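You operate a simulated robot arm through the tools that you are given. There is no shell and no other tool.

You are at the controls of a simulated robot arm. One attempt, no reset.

Task
Put things in order on the top of the side bench. At the end: the black block (marked "RIGHT") from the top of the side bench stands where the white block stood; the black double gear (marked "32/23") from the top of the side bench stands where the black block stood; the red probe stands where the black double gear stood; the white block stands on top of the white small ream; whatever was shut is shut again. Leave all else as you found it, and nothing knocked over.

Only the result counts: the job must be done as asked and must still hold three seconds after the hand-in. Knocking over, shifting, dropping, spilling or breaking anything else fails it.

Robot
A 6-joint arm with a two-finger parallel gripper, fixed in place. Base frame: the origin is at the foot of the arm, x ahead of it, y to its left, z up; the work surface is at about z = 0. Readings come in m, degrees, newtons and seconds.
With the tool pointing down near the work surface it reaches from about 0.12 to 0.5 m from the base axis. Its first joint turns from -72.0 to 72.0 degrees. Payload 0.65 kg.
The tool frame sits at the grasp point between the pads (the TCP): z along the fingers, y along the line on which they close. The tips reach 0.025 m beyond it. Largest opening 0.076 m; finger width 0.018, thickness 0.01; the body of the gripper, 0.036 by 0.078 m, starts 0.045 m behind the TCP.
Orientation is that of the tool frame in the base frame, as [roll, pitch, yaw] about the fixed x, y, z axes, in that order (R = Rz(yaw) Ry(pitch) Rx(roll)). With the fingers straight down and closing along the base's y, the tool's x points along the base's -x, its y along +y and its z along -z.

Tools
- The arm moves only by the tool apply_moves. Its argument "rows" is a list of rows, each an object (a shift or turn left out is 0, a gripper value left out holds the last) with "delta_pos": the shift along the base's x, y, z in units of 250 mm (1.0 is 250 mm), a list of three; "dr": the turn, a rotation vector about the base's x, y, z in units of 90 degrees (1.0 is 90 degrees), a list of three; "grip": the gripper command, from -1 (shut) to 1 (fully open), values between in proportion. In form: [{"delta_pos": [dx, dy, dz], "dr": [wx, wy, wz], "grip": grip}, ...]. A call has 1 to 20 rows; each row is the pose to reach, as a shift and turn from the pose commanded when the call began. A call with a number of a shift or a turn outside -1 to 1 is refused whole. Rows are played at 5 a second. More than 0.05 m and 8.6 degrees between two rows, or a gripper value outside its range, and nothing of the call is played. Where a pose cannot be reached the arm comes as near as it can. A force on the tool above 40 N (or 10 N above the force at the start of the call, whichever is more), or a blocked arm, ends the call early, and 0.2 s more pass. The fingers move at their own pace (about 0.108 m/s each) and stop on an object; they squeeze with about 20 N. The grip force told is the motor's: it shows also when the fingers shut on nothing. Time passes only in rows, and 0.2 s behind the last, so rows that repeat a pose let the fingers close. It gives the time, the measured TCP pose, the force on the tool (base axes), the opening and the grip force at its end, in the units of the frame above (readings bear some noise), with the torque about the TCP (base axes, N m) and any sound that the robot's microphone picked up.
- Cameras (640 x 400 px; columns grow to the right, rows downward): "scene" is fixed at [0.0399, 0.26, 0.4151]; the picture's right is [-0.89, -0.46, 0.00], its down [-0.22, 0.43, -0.88] and it looks along [0.40, -0.78, -0.48] (base axes); focal length 296 px, centre (320, 200). "wrist" rides on the gripper at [0.058, 0.011, -0.081] in the tool frame; the picture's right is [-0.18, 0.98, 0.00], its down [-0.75, -0.14, -0.64] and it looks along [-0.63, -0.12, 0.77] (tool axes); focal length 243 px, centre (320, 200). There is no depth. A picture from a camera that has moved, and an enlarged one, comes with that camera's place and axes in the base frame and with its lens.
- grab_frame(camera): a new picture of that camera. It takes no simulated time.
- inspect(camera, box): a new picture of the part [left, top, right, bottom] of that camera's present view, enlarged. It takes no simulated time.
- finish_job(): hands the job in; it is judged then, once.

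Nothing tells you positions but the pictures and the camera data. Unless the task says otherwise, let go and move clear before handing in.

The tools are called after ">>>" as name(argument=value, ...) on one line, values as JSON. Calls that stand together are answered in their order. apply_moves: Moves the arm, as the interface text tells. Its arguments: {"type":"object","properties":{"rows":{"type":"array","items":{"type":"object","properties":{"delta_pos":{"type":"array","items":{"type":"number"}},"dr":{"type":"array","items":{"type":"number"}},"grip":{"type":"number"}}}}},"required":["rows"]} The other tools are called the same way: grab_frame (camera) takes a picture; inspect (camera, box) takes an enlarged picture of a part of a camera's view; finish_job () hands the job in.

At the start:

```text
time: 0.0
eef_pos: [0.1944, -0.2151, 0.2936]
orientation: [-180.0, 0.1, 179.9]
contact_force: [-0.2, 0.5, -0.2]
ft_torque: [-0.04, -0.01, -0.07]
opening: 0.076
grasp_force: 0.0
```

scene: 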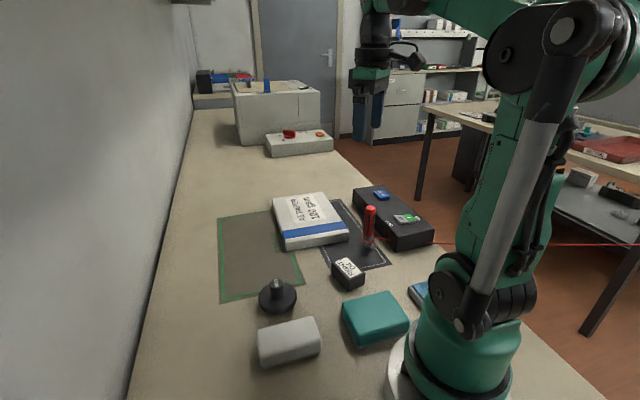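
wrist: 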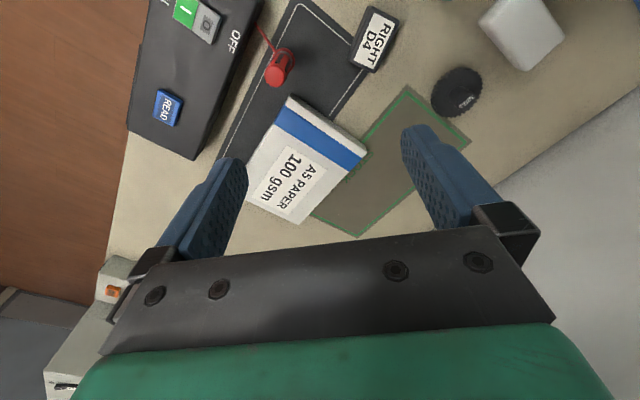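

I see the bench with a white block, black double gear, black "RIGHT" block, a red probe standing on a dark mat, a white ream of A5 paper, a teal block and a dark device. I'll take closer pictures before moving.

>>> inspect(camera="scene", box=[200, 170, 440, 380])

>>> inspect(camera="wrist", box=[120, 0, 600, 240])

>>> inspect(camera="scene", box=[180, 60, 360, 180])

>>> inspect(camera="scene", box=[380, 0, 640, 260])

```text
1.90 times, centred on (320, 275) of scene
camera zoom: at [0.0399, 0.26, 0.4151], right [-0.89, -0.46, 0.0], down [-0.22, 0.43, -0.88], along [0.4, -0.78, -0.48], focal length 564 px, centre (320, 57)
```

zoom: 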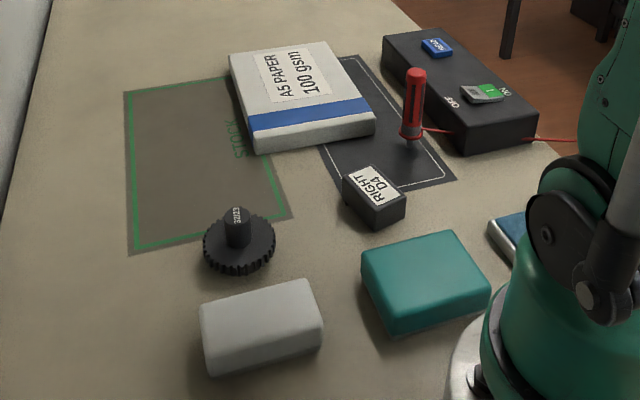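

```text
1.33 times, centred on (360, 120) of wrist
camera zoom: at [0.1356, -0.2043, 0.3747], right [0.18, 0.98, 0.0], down [0.75, -0.14, 0.64], along [0.63, -0.12, -0.77], focal length 324 px, centre (267, 307)
```

zoom: 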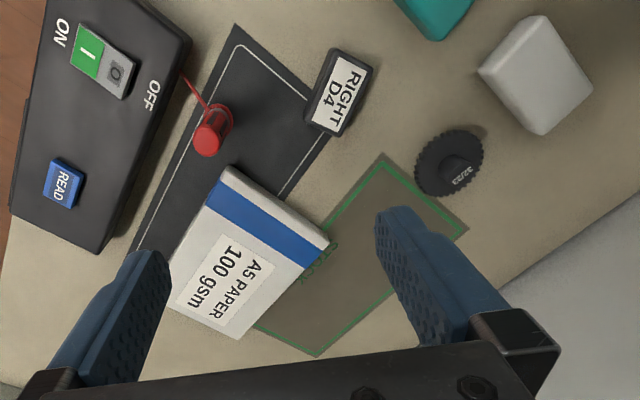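

```text
3.33 times, centred on (270, 120) of scene
camera zoom: at [0.0399, 0.26, 0.4151], right [-0.89, -0.46, 0.0], down [-0.22, 0.43, -0.88], along [0.4, -0.78, -0.48], focal length 986 px, centre (487, 467)
```

zoom: 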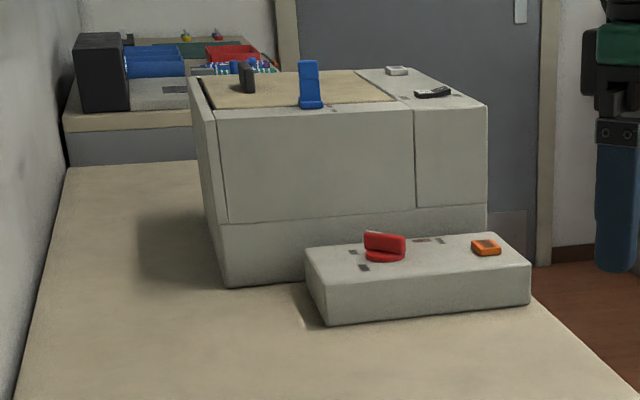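

```text
1.54 times, centred on (510, 130) of scene
camera zoom: at [0.0399, 0.26, 0.4151], right [-0.89, -0.46, 0.0], down [-0.22, 0.43, -0.88], along [0.4, -0.78, -0.48], focal length 455 px, centre (28, 308)
```

zoom: 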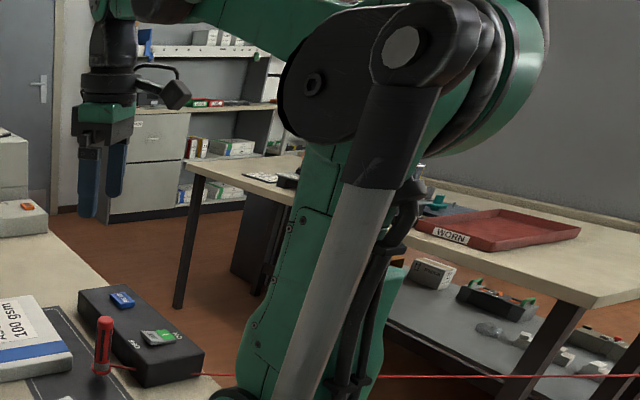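

The bench objects are all visible. Next I'm enlarging the probe and its lead, the blocks and the gear to get their shapes.

>>> inspect(camera="scene", box=[330, 180, 450, 290])

>>> inspect(camera="scene", box=[240, 260, 350, 380])

>>> inspect(camera="wrist", box=[220, 10, 420, 135])

>>> inspect(camera="wrist", box=[420, 0, 600, 140])

```text
3.64 times, centred on (390, 235) of scene
camera zoom: at [0.0399, 0.26, 0.4151], right [-0.89, -0.46, 0.0], down [-0.22, 0.43, -0.88], along [0.4, -0.78, -0.48], focal length 1076 px, centre (66, 73)
```

zoom: 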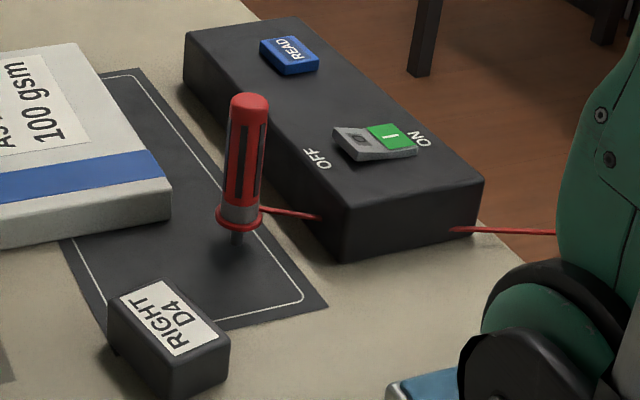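

```text
3.33 times, centred on (295, 320) of scene
camera zoom: at [0.0399, 0.26, 0.4151], right [-0.89, -0.46, 0.0], down [-0.22, 0.43, -0.88], along [0.4, -0.78, -0.48], focal length 986 px, centre (403, -200)
```

zoom: 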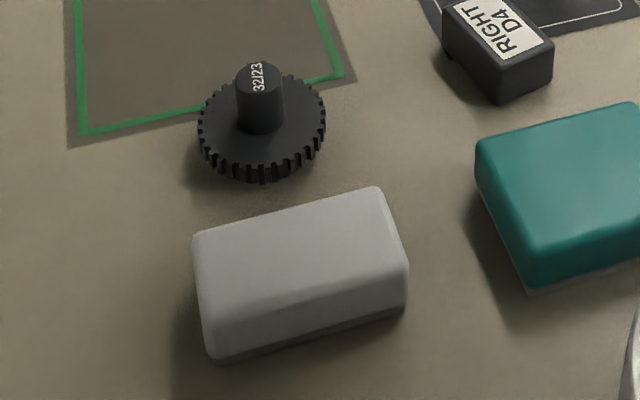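

```text
3.20 times, centred on (320, 72) of wrist
camera zoom: at [0.1356, -0.2043, 0.3747], right [0.18, 0.98, 0.0], down [0.75, -0.14, 0.64], along [0.63, -0.12, -0.77], focal length 776 px, centre (320, 608)
```

zoom: 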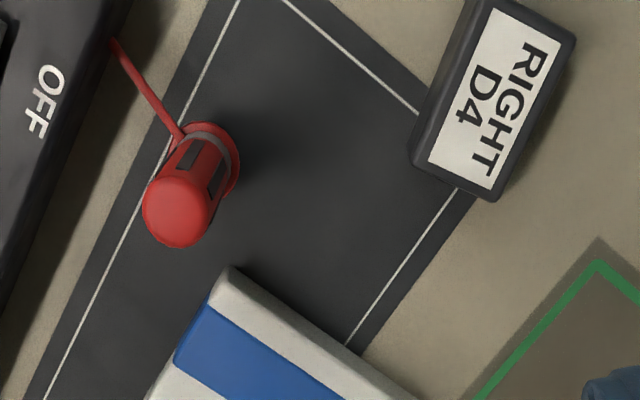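

```text
2.86 times, centred on (510, 70) of wrist
camera zoom: at [0.1356, -0.2043, 0.3747], right [0.18, 0.98, 0.0], down [0.75, -0.14, 0.64], along [0.63, -0.12, -0.77], focal length 693 px, centre (-223, 571)
```

zoom: 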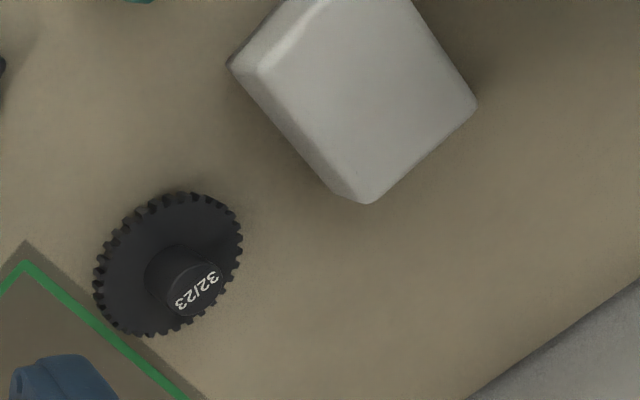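

The black objects and the probe on its red lead look clear to reach. I'm moving the arm over the white block and gear, staying high, to measure them from above.

>>> apply_moves(rows=[{"delta_pos": [-0.02, 0.16, 0.0], "grip": 1}, {"delta_pos": [-0.04, 0.32, 0.0], "grip": 1}, {"delta_pos": [-0.07, 0.48, 0.0], "grip": 1}, {"delta_pos": [-0.1, 0.64, 0.0], "grip": 1}, {"delta_pos": [-0.12, 0.8, 0.0], "grip": 1}, {"delta_pos": [-0.138, 0.92, 0.0], "grip": 1}, {"delta_pos": [-0.138, 0.92, 0.0], "grip": 1}])

```text
time: 1.6
eef_pos: [0.1616, 0.0162, 0.2941]
orientation: [180.0, 0.0, -179.9]
contact_force: [0.6, 0.2, 0.5]
ft_torque: [0.01, 0.03, 0.01]
opening: 0.076
grasp_force: 0.0
```

The arm is now above the white block. I'm taking pictures from both cameras.

>>> grab_frame(camera="wrist")

>>> grab_frame(camera="scene")

>>> inspect(camera="wrist", box=[200, 0, 440, 150])

>>> inspect(camera="wrist", box=[0, 0, 240, 150])

```text
taken
camera wrist: at [0.1014, 0.0262, 0.3742], right [0.18, 0.98, 0.0], down [0.75, -0.14, 0.64], along [0.63, -0.12, -0.77], focal length 243 px, centre (320, 200)
```

wrist: 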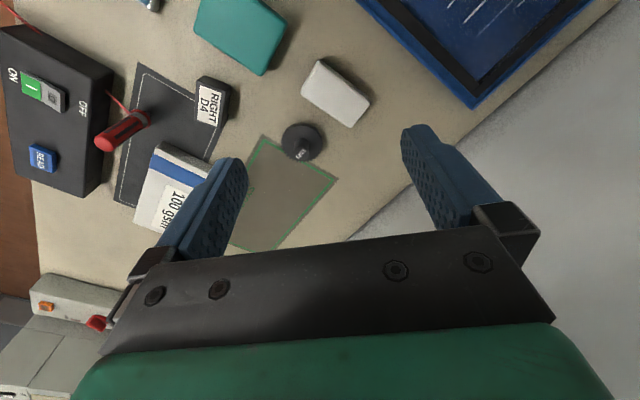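

```text
taken
```

scene: 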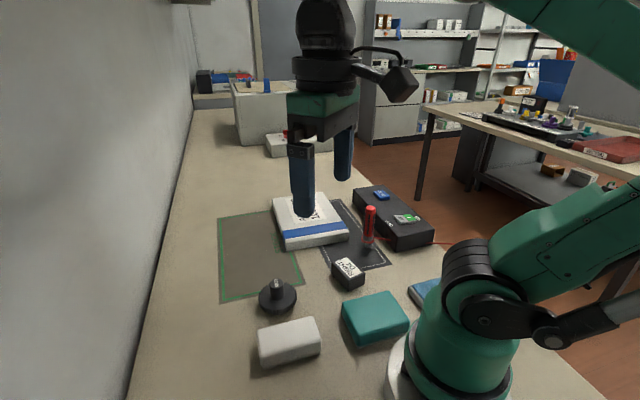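

```text
2.67 times, centred on (320, 75) of wrist
camera zoom: at [0.1014, 0.0262, 0.3742], right [0.18, 0.98, 0.0], down [0.75, -0.14, 0.64], along [0.63, -0.12, -0.77], focal length 647 px, centre (320, 533)
```

zoom: 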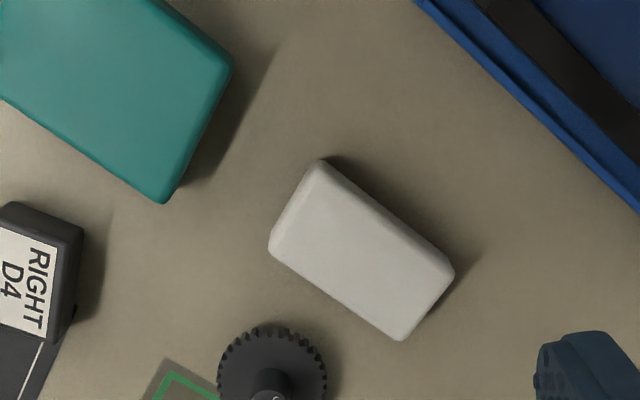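

```text
2.67 times, centred on (120, 75) of wrist
camera zoom: at [0.1014, 0.0262, 0.3742], right [0.18, 0.98, 0.0], down [0.75, -0.14, 0.64], along [0.63, -0.12, -0.77], focal length 647 px, centre (853, 533)
```

zoom: 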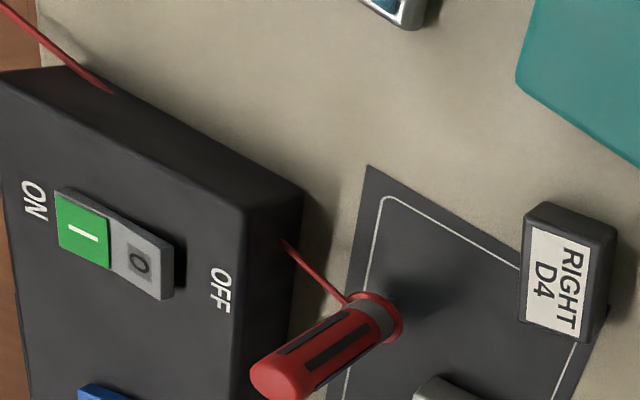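

I see the white block at about (0.205, 0.029) with its long axis at 45°, and the gear is about 9 cm away from it. I'm turning the gripper 45° and coming down partway for a closer look.

>>> apply_moves(rows=[{"delta_pos": [0.03, 0.01, -0.083], "dr": [0, 0, 0.0834], "grip": 1}, {"delta_pos": [0.06, 0.02, -0.166], "dr": [0, 0, 0.1667], "grip": 1}, {"delta_pos": [0.09, 0.03, -0.249], "dr": [0, 0, 0.25], "grip": 1}, {"delta_pos": [0.12, 0.04, -0.332], "dr": [0, 0, 0.3334], "grip": 1}, {"delta_pos": [0.15, 0.05, -0.415], "dr": [0, 0, 0.4167], "grip": 1}, {"delta_pos": [0.18, 0.056, -0.496], "dr": [0, 0, 0.5], "grip": 1}, {"delta_pos": [0.18, 0.056, -0.496], "dr": [0, 0, 0.5], "grip": 0.8}])

>>> grab_frame(camera="wrist")

>>> grab_frame(camera="scene")

```text
time: 3.2
eef_pos: [0.2056, 0.0289, 0.1704]
orientation: [-180.0, 0.1, -134.8]
contact_force: [0.2, -0.1, 0.3]
ft_torque: [0.02, 0.0, -0.01]
opening: 0.0682
grasp_force: 0.0
```

```text
taken
camera wrist: at [0.1559, -0.0046, 0.2505], right [-0.57, 0.82, 0.0], down [0.63, 0.43, 0.64], along [0.53, 0.36, -0.77], focal length 243 px, centre (320, 200)
```

wrist: 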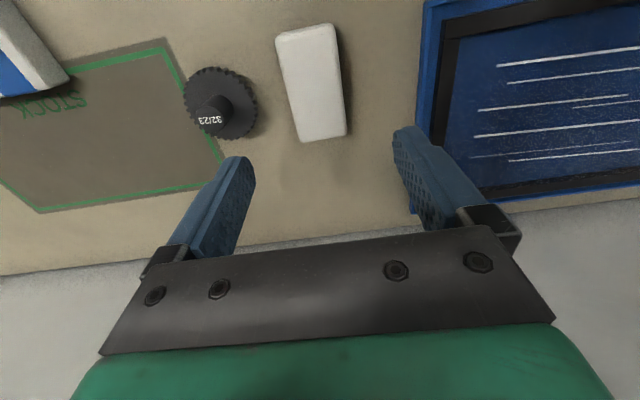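

```text
taken
```

scene: 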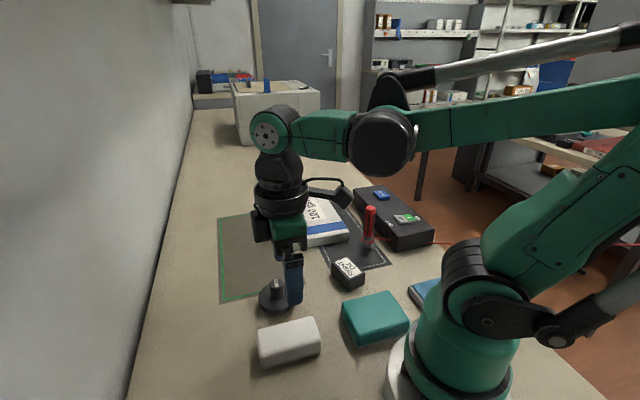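

The fingers line up with the block's short side. I'm enlarging the wrist view to fix its centre, angle and height.

>>> inspect(camera="wrist", box=[160, 0, 400, 150])

>>> inspect(camera="scene", box=[240, 300, 340, 380])

```text
2.67 times, centred on (280, 75) of wrist
camera zoom: at [0.1559, -0.0046, 0.2505], right [-0.57, 0.82, 0.0], down [0.63, 0.43, 0.64], along [0.53, 0.36, -0.77], focal length 647 px, centre (427, 533)
```

zoom: 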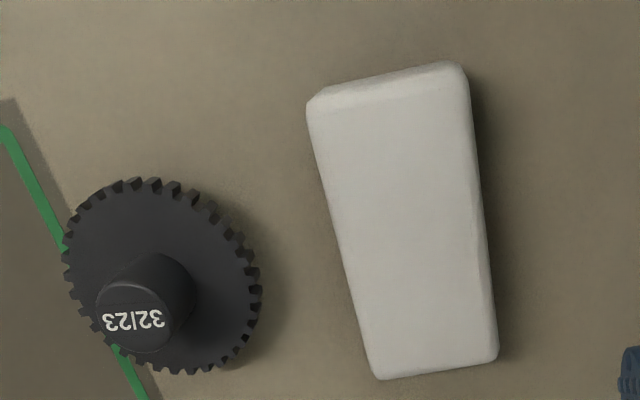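

```text
5.00 times, centred on (290, 340) of scene
camera zoom: at [0.0399, 0.26, 0.4151], right [-0.89, -0.46, 0.0], down [-0.22, 0.43, -0.88], along [0.4, -0.78, -0.48], focal length 1479 px, centre (470, -500)
```

zoom: 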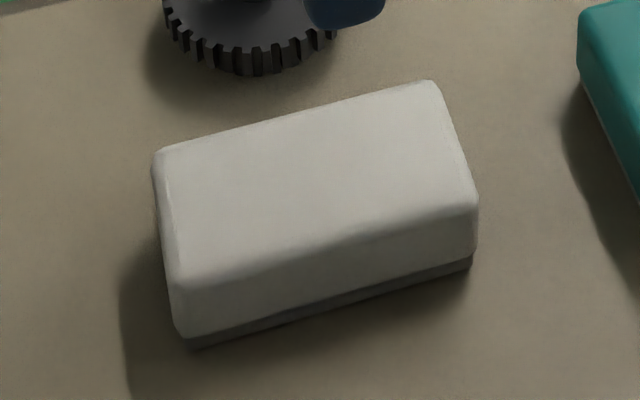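

The white block measures about 0.085 × 0.045 × 0.03 m and is centred near (0.211, 0.0265). I'm narrowing the opening to keep clear of the gear, then descending in two stages.

>>> apply_moves(rows=[{"delta_pos": [0.022, -0.01, 0], "grip": 0.58}, {"delta_pos": [0.022, -0.01, -0.1], "grip": 0.58}, {"delta_pos": [0.022, -0.01, -0.2], "grip": 0.58}, {"delta_pos": [0.022, -0.01, -0.3], "grip": 0.58}, {"delta_pos": [0.022, -0.01, -0.36], "grip": 0.58}])

>>> grab_frame(camera="wrist")

>>> inspect(camera="scene", box=[220, 250, 380, 380])

```text
time: 4.4
eef_pos: [0.2111, 0.0273, 0.0797]
orientation: [-180.0, 0.1, -135.0]
contact_force: [-0.1, -0.7, 0.4]
ft_torque: [0.0, -0.01, 0.01]
opening: 0.06
grasp_force: 0.1
```

```text
taken
camera wrist: at [0.1617, -0.0068, 0.1603], right [-0.57, 0.82, 0.0], down [0.63, 0.43, 0.64], along [0.53, 0.36, -0.77], focal length 243 px, centre (320, 200)
```

wrist: 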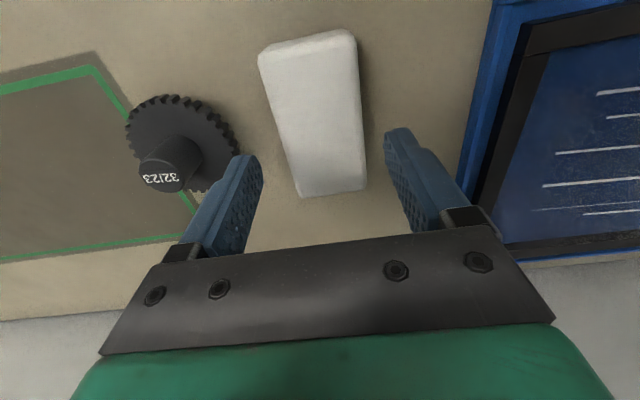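

```text
3.08 times, centred on (300, 315) of scene
camera zoom: at [0.0399, 0.26, 0.4151], right [-0.89, -0.46, 0.0], down [-0.22, 0.43, -0.88], along [0.4, -0.78, -0.48], focal length 910 px, centre (382, -154)
```

zoom: 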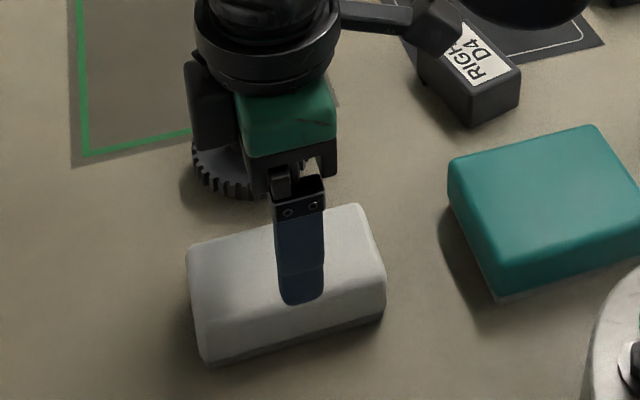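

The block sits centred between the fingers, and its centre is confirmed at about (0.211, 0.027). I'm going down to grasp height and closing.

>>> apply_moves(rows=[{"delta_pos": [0, 0, -0.08], "grip": 0.58}, {"delta_pos": [0, 0, -0.15], "grip": 0.58}, {"delta_pos": [0, 0, -0.195], "grip": 0.58}, {"delta_pos": [0, 0, -0.203], "grip": 0.58}, {"delta_pos": [0, 0, -0.203], "grip": -1}, {"delta_pos": [0, 0, -0.203], "grip": -1}, {"delta_pos": [0, 0, -0.203], "grip": -1}])

>>> inspect(camera="scene", box=[220, 250, 380, 380])

```text
time: 6.0
eef_pos: [0.2112, 0.0261, 0.0317]
orientation: [-180.0, 0.1, -135.1]
contact_force: [-0.3, 0.1, -1.0]
ft_torque: [0.0, 0.0, 0.01]
opening: 0.048
grasp_force: 20.3
```

```text
3.08 times, centred on (300, 315) of scene
camera zoom: at [0.0399, 0.26, 0.4151], right [-0.89, -0.46, 0.0], down [-0.22, 0.43, -0.88], along [0.4, -0.78, -0.48], focal length 910 px, centre (382, -154)
```

zoom: 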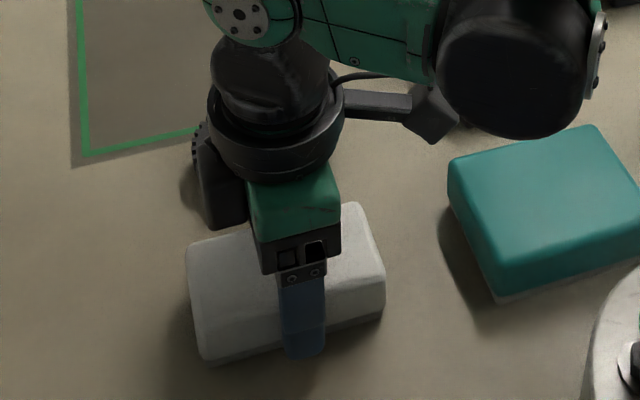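

The block is gripped, with the opening at 0.048 m and a firm force. I'm lifting it straight up and checking that it stayed in the fingers.

>>> apply_moves(rows=[{"delta_pos": [0, 0, 0.06], "grip": -1}, {"delta_pos": [0, 0, 0.16], "grip": -1}, {"delta_pos": [0, 0, 0.28], "grip": -1}, {"delta_pos": [0, 0, 0.4], "grip": -1}, {"delta_pos": [0, 0, 0.52], "grip": -1}, {"delta_pos": [0, 0, 0.52], "grip": -1}])

>>> grab_frame(camera="wrist")

>>> grab_frame(camera="scene")

```text
time: 7.4
eef_pos: [0.2123, 0.0259, 0.1609]
orientation: [-179.9, 0.1, -134.9]
contact_force: [-0.4, 0.4, -0.8]
ft_torque: [0.01, -0.04, 0.01]
opening: 0.0476
grasp_force: 20.1
```

```text
taken
camera wrist: at [0.161, -0.0075, 0.2403], right [-0.57, 0.82, 0.0], down [0.63, 0.43, 0.64], along [0.53, 0.36, -0.77], focal length 243 px, centre (320, 200)
```

wrist: 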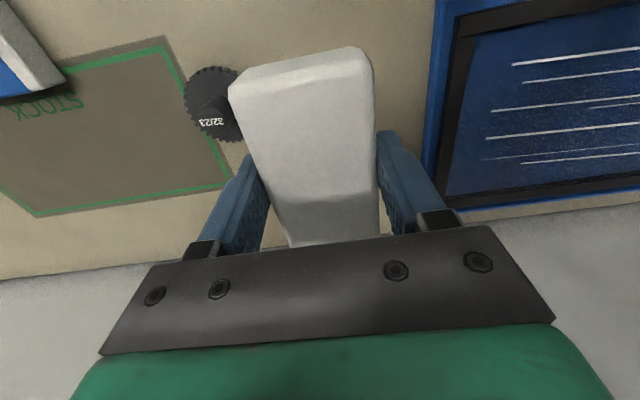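

```text
taken
```

scene: 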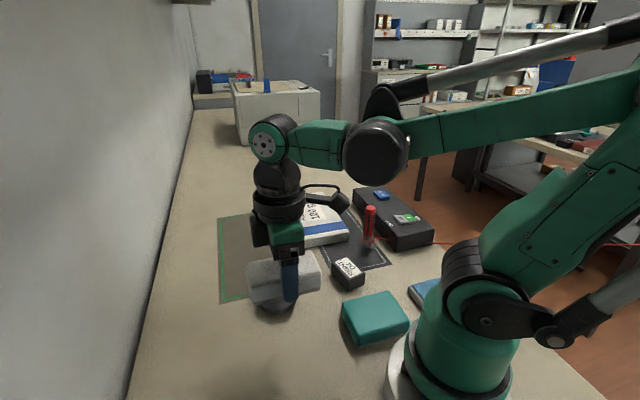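

The white block is held firmly at 0.16 m. I'm carrying it over towards the ream at that height, in two calls.

>>> apply_moves(rows=[{"delta_pos": [0.072, -0.156, 0], "grip": -1}, {"delta_pos": [0.144, -0.312, 0], "grip": -1}, {"delta_pos": [0.216, -0.468, 0], "grip": -1}, {"delta_pos": [0.288, -0.624, 0], "grip": -1}, {"delta_pos": [0.36, -0.78, 0], "grip": -1}, {"delta_pos": [0.42, -0.9, 0], "grip": -1}, {"delta_pos": [0.42, -0.9, 0], "grip": -1}])

>>> grab_frame(camera="wrist")

>>> grab_frame(camera="scene")

```text
time: 9.0
eef_pos: [0.3157, -0.198, 0.1591]
orientation: [-179.9, 0.2, -134.9]
contact_force: [0.5, 0.7, -1.4]
ft_torque: [-0.02, 0.03, 0.02]
opening: 0.0478
grasp_force: 20.0
```

```text
taken
camera wrist: at [0.266, -0.2327, 0.2392], right [-0.57, 0.82, 0.0], down [0.63, 0.43, 0.64], along [0.53, 0.36, -0.77], focal length 243 px, centre (320, 200)
```

wrist: 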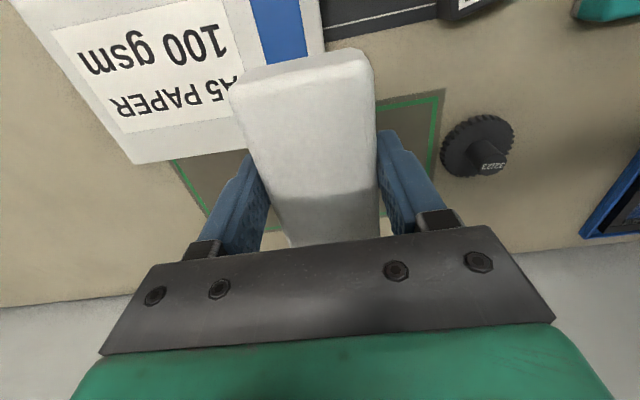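

```text
taken
```

scene: 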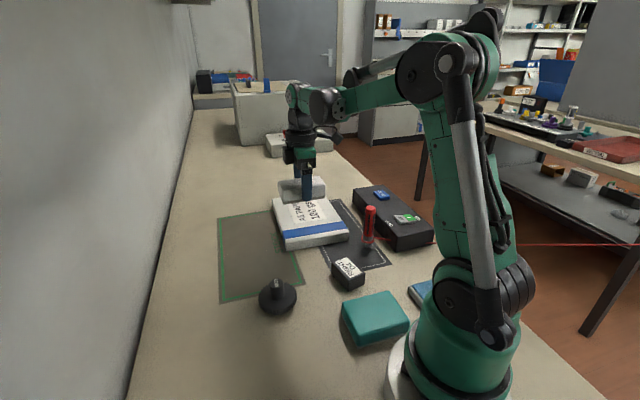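

The ream's corners fit an A5 pad centred at about (0.36, -0.291) and some 0.025–0.03 m high. I'm moving over its centre and lowering partway before a check.

>>> apply_moves(rows=[{"delta_pos": [0.053, -0.117, 0], "grip": -1}, {"delta_pos": [0.106, -0.234, 0], "grip": -1}, {"delta_pos": [0.158, -0.35, 0], "grip": -1}, {"delta_pos": [0.158, -0.35, -0.1], "grip": -1}, {"delta_pos": [0.158, -0.35, -0.2], "grip": -1}, {"delta_pos": [0.158, -0.35, -0.3], "grip": -1}, {"delta_pos": [0.158, -0.35, -0.34], "grip": -1}, {"delta_pos": [0.158, -0.35, -0.34], "grip": -1}])

>>> grab_frame(camera="wrist")

>>> inspect(camera="scene", box=[250, 140, 390, 270])

```text
time: 10.8
eef_pos: [0.3555, -0.2861, 0.0739]
orientation: [-180.0, 0.0, -135.0]
contact_force: [-0.6, 0.3, -1.3]
ft_torque: [-0.02, -0.01, 0.01]
opening: 0.0476
grasp_force: 20.1
```

```text
taken
camera wrist: at [0.3057, -0.3202, 0.1547], right [-0.57, 0.82, 0.0], down [0.63, 0.43, 0.64], along [0.53, 0.36, -0.77], focal length 243 px, centre (320, 200)
```

wrist: 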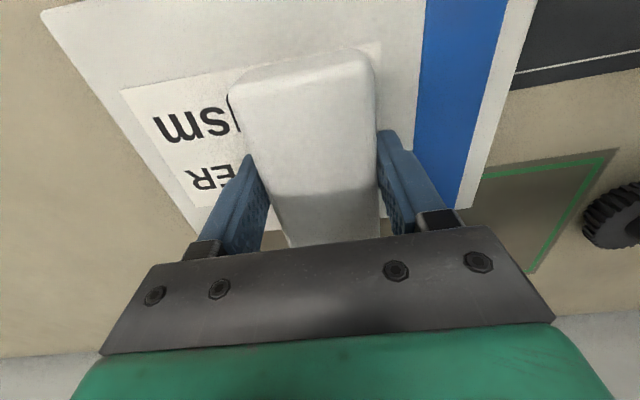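

```text
3.08 times, centred on (320, 205) of scene
camera zoom: at [0.0399, 0.26, 0.4151], right [-0.89, -0.46, 0.0], down [-0.22, 0.43, -0.88], along [0.4, -0.78, -0.48], focal length 910 px, centre (320, 185)
```

zoom: 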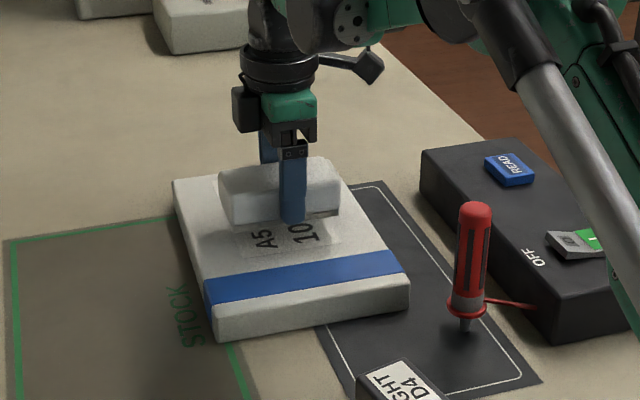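

The block hangs just above the middle of the ream. I'm lowering it gently and watching the force for contact.

>>> apply_moves(rows=[{"delta_pos": [0, 0, -0.02], "grip": -1}, {"delta_pos": [0, 0, -0.04], "grip": -1}, {"delta_pos": [0, 0, -0.048], "grip": -1}, {"delta_pos": [0, 0, -0.048], "grip": -1}])

>>> inspect(camera="scene", box=[270, 160, 350, 230])

```text
time: 11.8
eef_pos: [0.3563, -0.2859, 0.0626]
orientation: [-179.9, 0.1, -135.1]
contact_force: [-0.5, -0.8, -0.6]
ft_torque: [0.0, 0.01, 0.02]
opening: 0.0475
grasp_force: 20.2
```

```text
5.71 times, centred on (310, 195) of scene
camera zoom: at [0.0399, 0.26, 0.4151], right [-0.89, -0.46, 0.0], down [-0.22, 0.43, -0.88], along [0.4, -0.78, -0.48], focal length 1690 px, centre (377, 229)
```

zoom: 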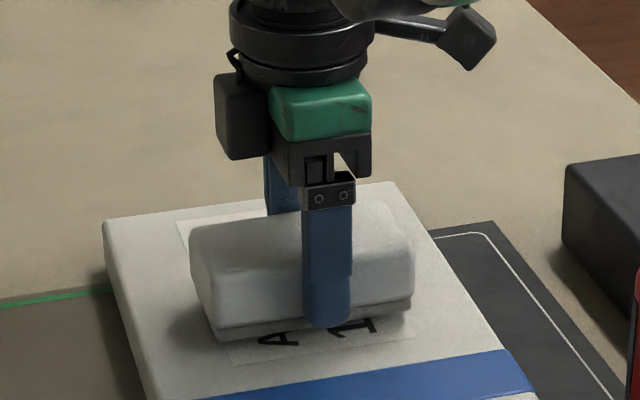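

>>> apply_moves(rows=[{"delta_pos": [0, 0, -0.006], "grip": -1}, {"delta_pos": [0, 0, -0.01], "grip": -1}, {"delta_pos": [0, 0, -0.01], "grip": -1}])

>>> inspect(camera="scene", box=[270, 160, 350, 230])

```text
time: 12.6
eef_pos: [0.3565, -0.2857, 0.0605]
orientation: [180.0, 0.2, -135.0]
contact_force: [0.2, 0.4, -0.4]
ft_torque: [0.01, 0.01, -0.01]
opening: 0.0477
grasp_force: 20.0
```

```text
5.71 times, centred on (310, 195) of scene
camera zoom: at [0.0399, 0.26, 0.4151], right [-0.89, -0.46, 0.0], down [-0.22, 0.43, -0.88], along [0.4, -0.78, -0.48], focal length 1690 px, centre (377, 229)
```

zoom: 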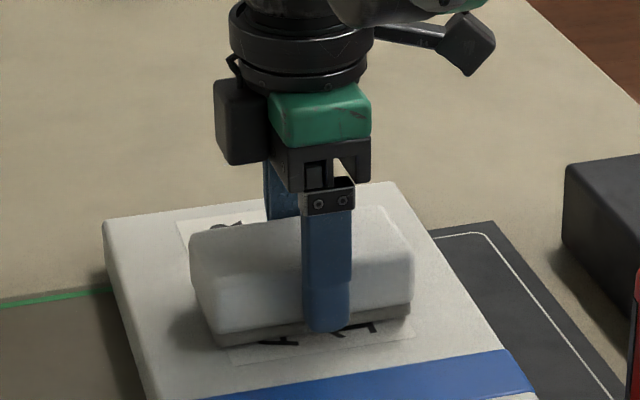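

>>> apply_moves(rows=[{"delta_pos": [0, 0, -0.006], "grip": -1}, {"delta_pos": [0, 0, -0.008], "grip": -1}, {"delta_pos": [0, 0, -0.008], "grip": -1}])

>>> inspect(camera="scene", box=[270, 160, 350, 230])

```text
time: 13.4
eef_pos: [0.3559, -0.2852, 0.0579]
orientation: [179.9, 0.1, -135.0]
contact_force: [0.6, 0.9, -1.3]
ft_torque: [-0.01, 0.0, 0.01]
opening: 0.0478
grasp_force: 19.8
```

```text
5.71 times, centred on (310, 195) of scene
camera zoom: at [0.0399, 0.26, 0.4151], right [-0.89, -0.46, 0.0], down [-0.22, 0.43, -0.88], along [0.4, -0.78, -0.48], focal length 1690 px, centre (377, 229)
```

zoom: 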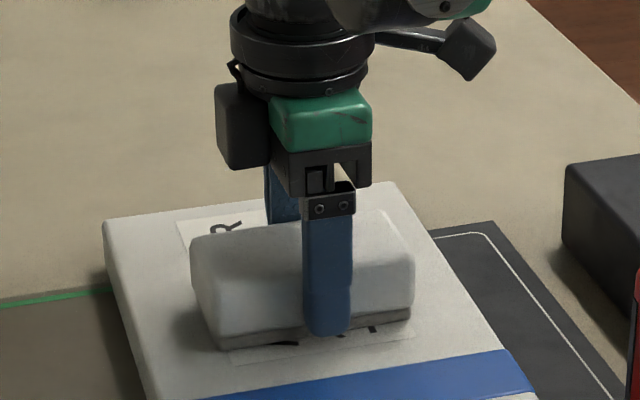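

>>> apply_moves(rows=[{"delta_pos": [0, 0, -0.006], "grip": -1}, {"delta_pos": [0, 0, -0.008], "grip": -1}, {"delta_pos": [0, 0, -0.008], "grip": -1}])

>>> inspect(camera="scene", box=[270, 160, 350, 230])

```text
time: 14.2
eef_pos: [0.356, -0.2858, 0.0564]
orientation: [180.0, 0.1, -135.1]
contact_force: [-1.0, 0.3, 14.2]
ft_torque: [0.04, 0.01, -0.02]
opening: 0.0478
grasp_force: 19.9
```

```text
5.71 times, centred on (310, 195) of scene
camera zoom: at [0.0398, 0.26, 0.4151], right [-0.89, -0.46, 0.0], down [-0.22, 0.43, -0.88], along [0.4, -0.78, -0.48], focal length 1690 px, centre (377, 229)
```

zoom: 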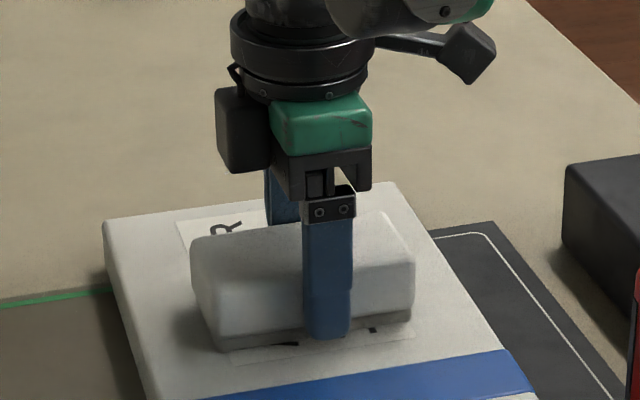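

Contact is felt at 14 N, so the block rests on the ream. I'm easing up slightly, opening the fingers, and rising straight up.

>>> apply_moves(rows=[{"delta_pos": [0, 0, 0.003], "grip": -1}, {"delta_pos": [0, 0, 0.003], "grip": 0.5}, {"delta_pos": [0, 0, 0.003], "grip": 0.6}, {"delta_pos": [0, 0, 0.003], "grip": 0.6}, {"delta_pos": [0, 0, 0.06], "grip": 0.6}, {"delta_pos": [0, 0, 0.16], "grip": 0.6}, {"delta_pos": [0, 0, 0.3], "grip": 0.6}, {"delta_pos": [0, 0, 0.4], "grip": 0.6}, {"delta_pos": [0, 0, 0.4], "grip": 0.6}])

>>> grab_frame(camera="wrist")

>>> inspect(camera="scene", box=[250, 140, 390, 270])

```text
time: 16.2
eef_pos: [0.3557, -0.2858, 0.1571]
orientation: [-180.0, 0.1, -135.0]
contact_force: [0.2, -0.4, 0.0]
ft_torque: [0.01, 0.03, 0.03]
opening: 0.0608
grasp_force: 0.1
```

```text
taken
camera wrist: at [0.3058, -0.32, 0.237], right [-0.57, 0.82, 0.0], down [0.63, 0.43, 0.64], along [0.53, 0.36, -0.77], focal length 243 px, centre (320, 200)
```

wrist: 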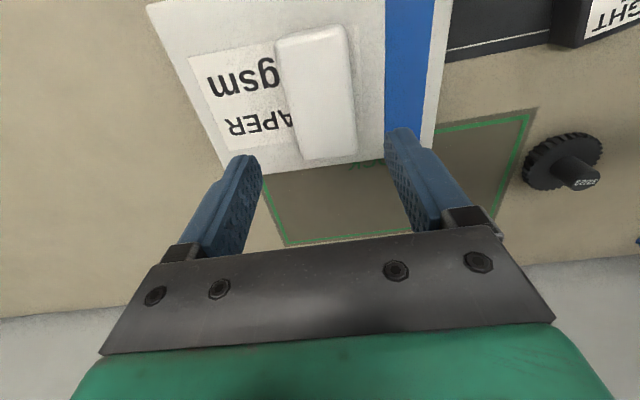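

```text
3.08 times, centred on (320, 205) of scene
camera zoom: at [0.0399, 0.26, 0.4151], right [-0.89, -0.46, 0.0], down [-0.22, 0.43, -0.88], along [0.4, -0.78, -0.48], focal length 910 px, centre (320, 185)
```

zoom: 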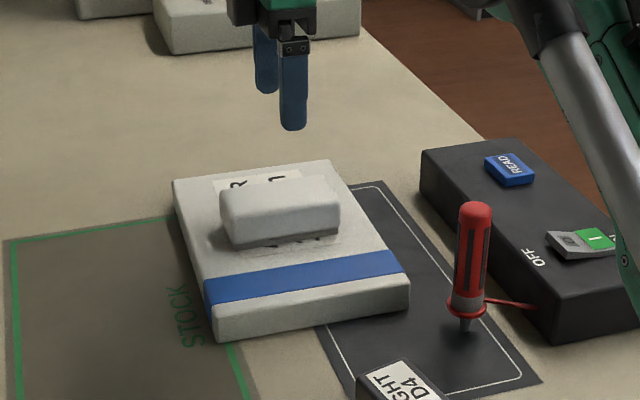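

The white block is standing on the ream. Next I'm moving back over the black "RIGHT" block to measure its place and angle.

>>> apply_moves(rows=[{"delta_pos": [-0.125, 0.117, 0.034], "grip": 0.6}, {"delta_pos": [-0.25, 0.234, 0.068], "grip": 0.6}, {"delta_pos": [-0.375, 0.351, 0.102], "grip": 0.6}, {"delta_pos": [-0.5, 0.468, 0.136], "grip": 0.6}, {"delta_pos": [-0.624, 0.584, 0.172], "grip": 0.6}, {"delta_pos": [-0.624, 0.584, 0.172], "grip": 0.6}])

>>> grab_frame(camera="wrist")

>>> inspect(camera="wrist", box=[200, 0, 440, 150])

>>> inspect(camera="scene", box=[310, 230, 410, 310])

```text
time: 17.6
eef_pos: [0.1989, -0.1405, 0.2005]
orientation: [-180.0, 0.0, -135.0]
contact_force: [0.0, -0.9, 0.1]
ft_torque: [-0.02, 0.0, -0.03]
opening: 0.061
grasp_force: 0.1
```

```text
taken
camera wrist: at [0.1487, -0.1734, 0.2805], right [-0.57, 0.82, 0.0], down [0.63, 0.43, 0.64], along [0.53, 0.36, -0.77], focal length 243 px, centre (320, 200)
```

wrist: 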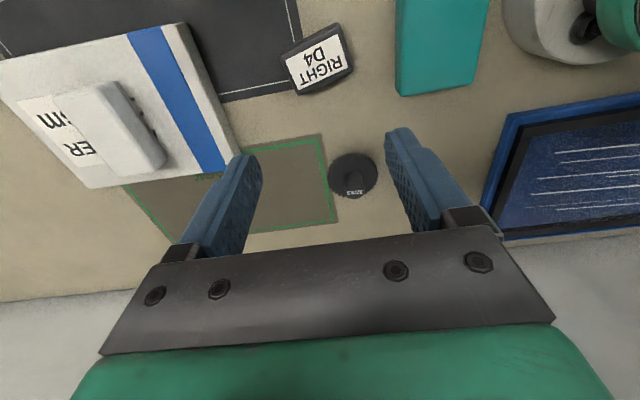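

```text
2.67 times, centred on (320, 75) of wrist
camera zoom: at [0.1487, -0.1734, 0.2805], right [-0.57, 0.82, 0.0], down [0.63, 0.43, 0.64], along [0.53, 0.36, -0.77], focal length 647 px, centre (320, 533)
```

zoom: 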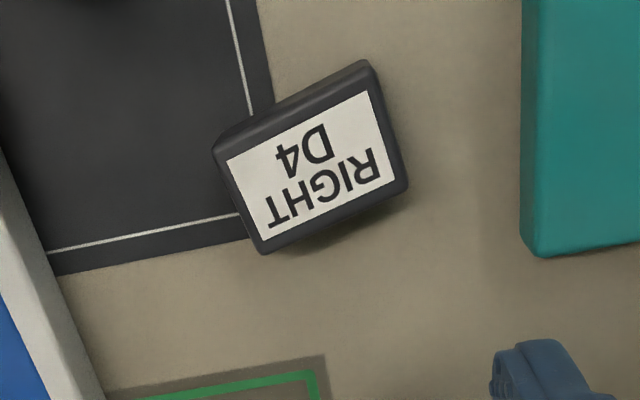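

```text
5.00 times, centred on (360, 270) of scene
camera zoom: at [0.0399, 0.26, 0.4151], right [-0.89, -0.46, 0.0], down [-0.22, 0.43, -0.88], along [0.4, -0.78, -0.48], focal length 1479 px, centre (120, -150)
```

zoom: 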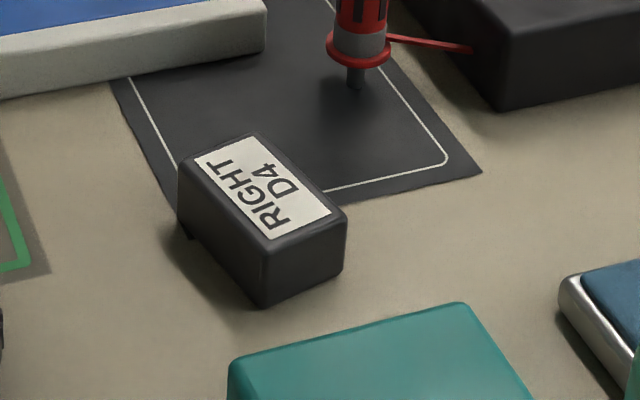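

The black block sits at about (0.188, -0.149), its long axis near -32° and about 0.03 m high. I'm turning the gripper so it closes on the short side, and coming down over it.

>>> apply_moves(rows=[{"delta_pos": [-0.005, -0.004, 0], "dr": [0, 0, -0.0945], "grip": 0.6}, {"delta_pos": [-0.01, -0.008, -0.03], "dr": [0, 0, -0.189], "grip": 0.6}, {"delta_pos": [-0.015, -0.012, -0.06], "dr": [0, 0, -0.2835], "grip": 0.6}, {"delta_pos": [-0.02, -0.016, -0.09], "dr": [0, 0, -0.378], "grip": 0.6}, {"delta_pos": [-0.025, -0.02, -0.13], "dr": [0, 0, -0.4725], "grip": 0.6}, {"delta_pos": [-0.03, -0.024, -0.17], "dr": [0, 0, -0.567], "grip": 0.6}, {"delta_pos": [-0.035, -0.028, -0.21], "dr": [0, 0, -0.6615], "grip": 0.6}, {"delta_pos": [-0.04, -0.032, -0.25], "dr": [0, 0, -0.756], "grip": 0.6}, {"delta_pos": [-0.044, -0.035, -0.3], "dr": [0, 0, -0.85], "grip": 0.6}, {"delta_pos": [-0.044, -0.035, -0.32], "dr": [0, 0, -0.85], "grip": 0.6}, {"delta_pos": [-0.044, -0.035, -0.32], "dr": [0, 0, -0.85], "grip": 0.6}])

>>> grab_frame(camera="wrist")

>>> inspect(camera="wrist", box=[220, 20, 420, 180])

>>> inspect(camera="scene", box=[270, 190, 430, 310])

```text
time: 20.0
eef_pos: [0.1888, -0.148, 0.1197]
orientation: [180.0, 0.1, 148.5]
contact_force: [0.4, 0.7, 0.4]
ft_torque: [-0.01, -0.02, 0.01]
opening: 0.0608
grasp_force: 0.0
```

```text
taken
camera wrist: at [0.1435, -0.1089, 0.1992], right [0.67, 0.74, 0.0], down [0.57, -0.51, 0.64], along [0.48, -0.43, -0.77], focal length 243 px, centre (320, 200)
```

wrist: 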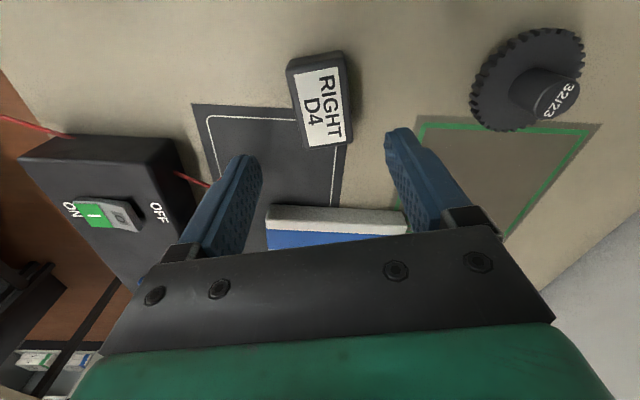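

```text
2.50 times, centred on (320, 100) of wrist
camera zoom: at [0.1435, -0.1089, 0.1992], right [0.67, 0.74, 0.0], down [0.57, -0.51, 0.64], along [0.48, -0.43, -0.77], focal length 606 px, centre (320, 450)
```

zoom: 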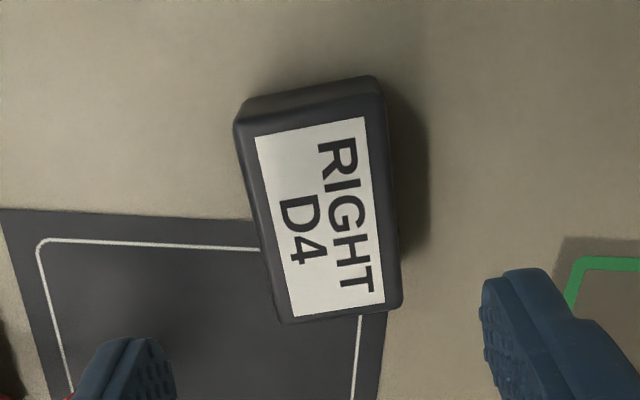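

```text
3.33 times, centred on (350, 250) of scene
camera zoom: at [0.0399, 0.26, 0.4151], right [-0.89, -0.46, 0.0], down [-0.22, 0.43, -0.88], along [0.4, -0.78, -0.48], focal length 986 px, centre (220, 33)
```

zoom: 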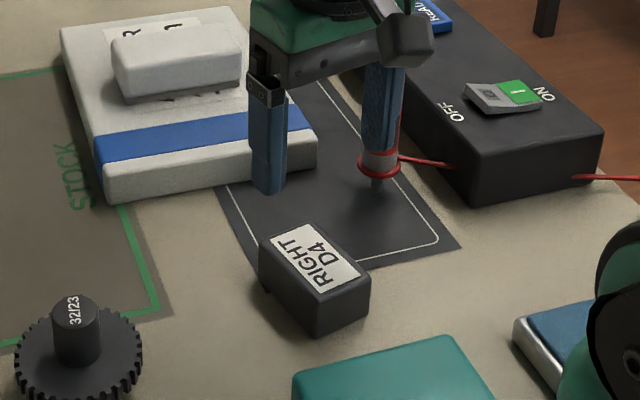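

The block is centred under the gripper at (0.1885, -0.148) and well aligned. I'm descending and gripping it.

>>> apply_moves(rows=[{"delta_pos": [0, 0, -0.12], "grip": 0.6}, {"delta_pos": [0, 0, -0.24], "grip": 0.6}, {"delta_pos": [0, 0, -0.32], "grip": 0.6}, {"delta_pos": [0, 0, -0.355], "grip": 0.6}, {"delta_pos": [0, 0, -0.367], "grip": 0.6}, {"delta_pos": [0, 0, -0.367], "grip": -1}, {"delta_pos": [0, 0, -0.367], "grip": -1}, {"delta_pos": [0, 0, -0.367], "grip": -1}])

>>> inspect(camera="scene", box=[270, 190, 430, 310])

>>> grab_frame(camera="wrist")

```text
time: 21.8
eef_pos: [0.1879, -0.1487, 0.028]
orientation: [180.0, 0.1, 148.4]
contact_force: [0.6, 0.1, 0.7]
ft_torque: [0.0, -0.02, 0.0]
opening: 0.0389
grasp_force: 20.6
```

```text
3.33 times, centred on (350, 250) of scene
camera zoom: at [0.0399, 0.26, 0.4151], right [-0.89, -0.46, 0.0], down [-0.22, 0.43, -0.88], along [0.4, -0.78, -0.48], focal length 986 px, centre (220, 33)
```

zoom: 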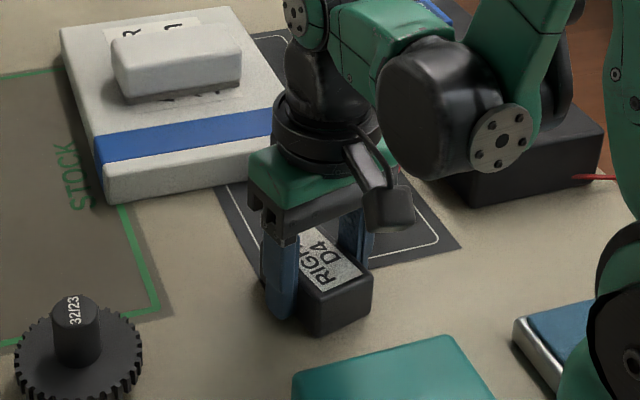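

```text
taken
camera wrist: at [0.1431, -0.1091, 0.1076], right [0.67, 0.74, 0.0], down [0.57, -0.51, 0.64], along [0.48, -0.43, -0.77], focal length 243 px, centre (320, 200)
```

wrist: 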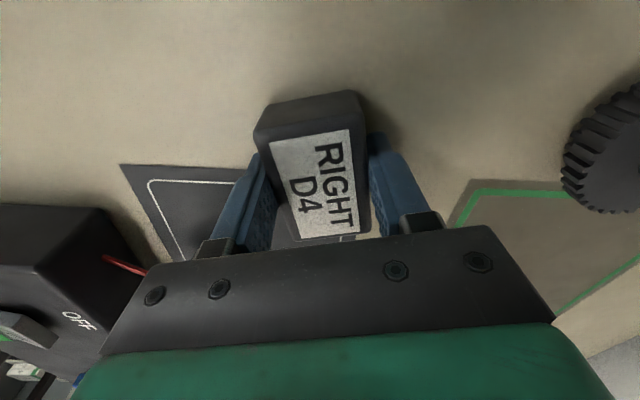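

The black block is gripped, with the opening at 0.039 m. I'm lifting it and carrying it over to where the white block stood.

>>> apply_moves(rows=[{"delta_pos": [0, 0, 0.06], "grip": -1}, {"delta_pos": [0, 0, 0.18], "grip": -1}, {"delta_pos": [0, 0, 0.3], "grip": -1}, {"delta_pos": [0, 0, 0.4], "grip": -1}, {"delta_pos": [0.02, 0.15, 0.4], "grip": -1}, {"delta_pos": [0.04, 0.3, 0.4], "grip": -1}, {"delta_pos": [0.06, 0.45, 0.4], "grip": -1}, {"delta_pos": [0.08, 0.6, 0.4], "grip": -1}, {"delta_pos": [0.09, 0.7, 0.4], "grip": -1}, {"delta_pos": [0.09, 0.7, 0.4], "grip": -1}])

>>> grab_frame(camera="wrist")

>>> grab_frame(camera="scene")

```text
time: 24.0
eef_pos: [0.2105, 0.0277, 0.1267]
orientation: [179.9, 0.0, 148.5]
contact_force: [0.1, -0.2, -0.6]
ft_torque: [-0.01, -0.01, -0.01]
opening: 0.0394
grasp_force: 19.8
```

```text
taken
camera wrist: at [0.1661, 0.0666, 0.2072], right [0.67, 0.74, 0.0], down [0.57, -0.51, 0.64], along [0.48, -0.43, -0.77], focal length 243 px, centre (320, 200)
```

wrist: 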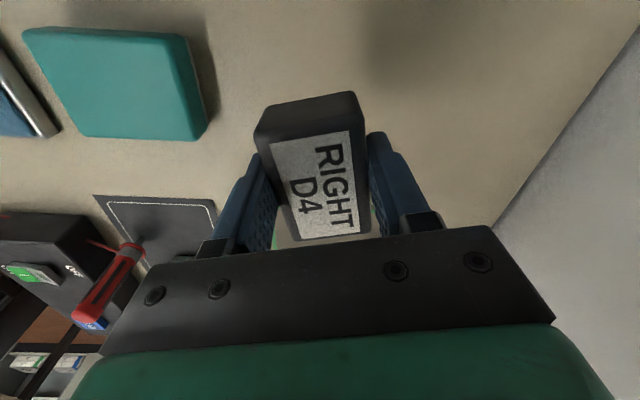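

```text
taken
```

scene: 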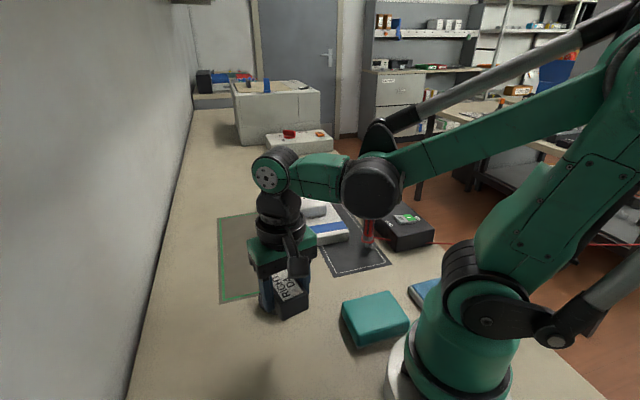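

The black block is above the white block's old place. I'm lowering it most of the way, then in small steps until it touches.

>>> apply_moves(rows=[{"delta_pos": [0, 0, -0.12], "grip": -1}, {"delta_pos": [0, 0, -0.24], "grip": -1}, {"delta_pos": [0, 0, -0.34], "grip": -1}, {"delta_pos": [0, 0, -0.385], "grip": -1}, {"delta_pos": [0, 0, -0.392], "grip": -1}, {"delta_pos": [0, 0, -0.392], "grip": -1}])

>>> inspect(camera="scene", box=[220, 250, 380, 380])

```text
time: 25.4
eef_pos: [0.2119, 0.0266, 0.0316]
orientation: [180.0, 0.0, 148.4]
contact_force: [-0.3, -0.3, -0.6]
ft_torque: [-0.01, 0.01, -0.04]
opening: 0.0394
grasp_force: 20.2
```

```text
3.08 times, centred on (300, 315) of scene
camera zoom: at [0.0399, 0.26, 0.4151], right [-0.89, -0.46, 0.0], down [-0.22, 0.43, -0.88], along [0.4, -0.78, -0.48], focal length 910 px, centre (382, -154)
```

zoom: 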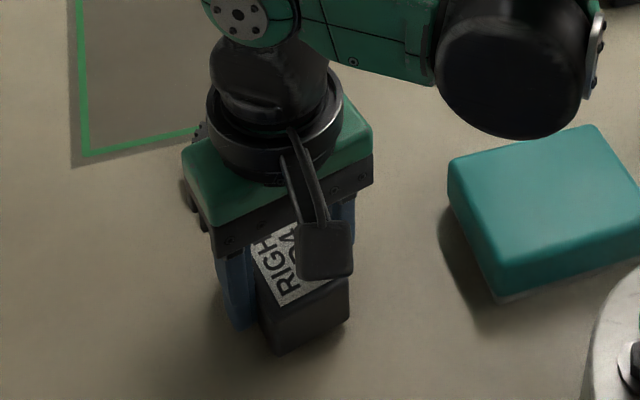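

>>> apply_moves(rows=[{"delta_pos": [0, 0, -0.005], "grip": -1}, {"delta_pos": [0, 0, -0.008], "grip": -1}, {"delta_pos": [0, 0, -0.008], "grip": -1}])

```text
time: 26.2
eef_pos: [0.2125, 0.0262, 0.0313]
orientation: [-180.0, 0.1, 148.6]
contact_force: [0.5, -0.7, -0.2]
ft_torque: [0.0, -0.03, -0.02]
opening: 0.0394
grasp_force: 20.3
out of reach, approached as far as the arm can: row 1, 2, 3
```

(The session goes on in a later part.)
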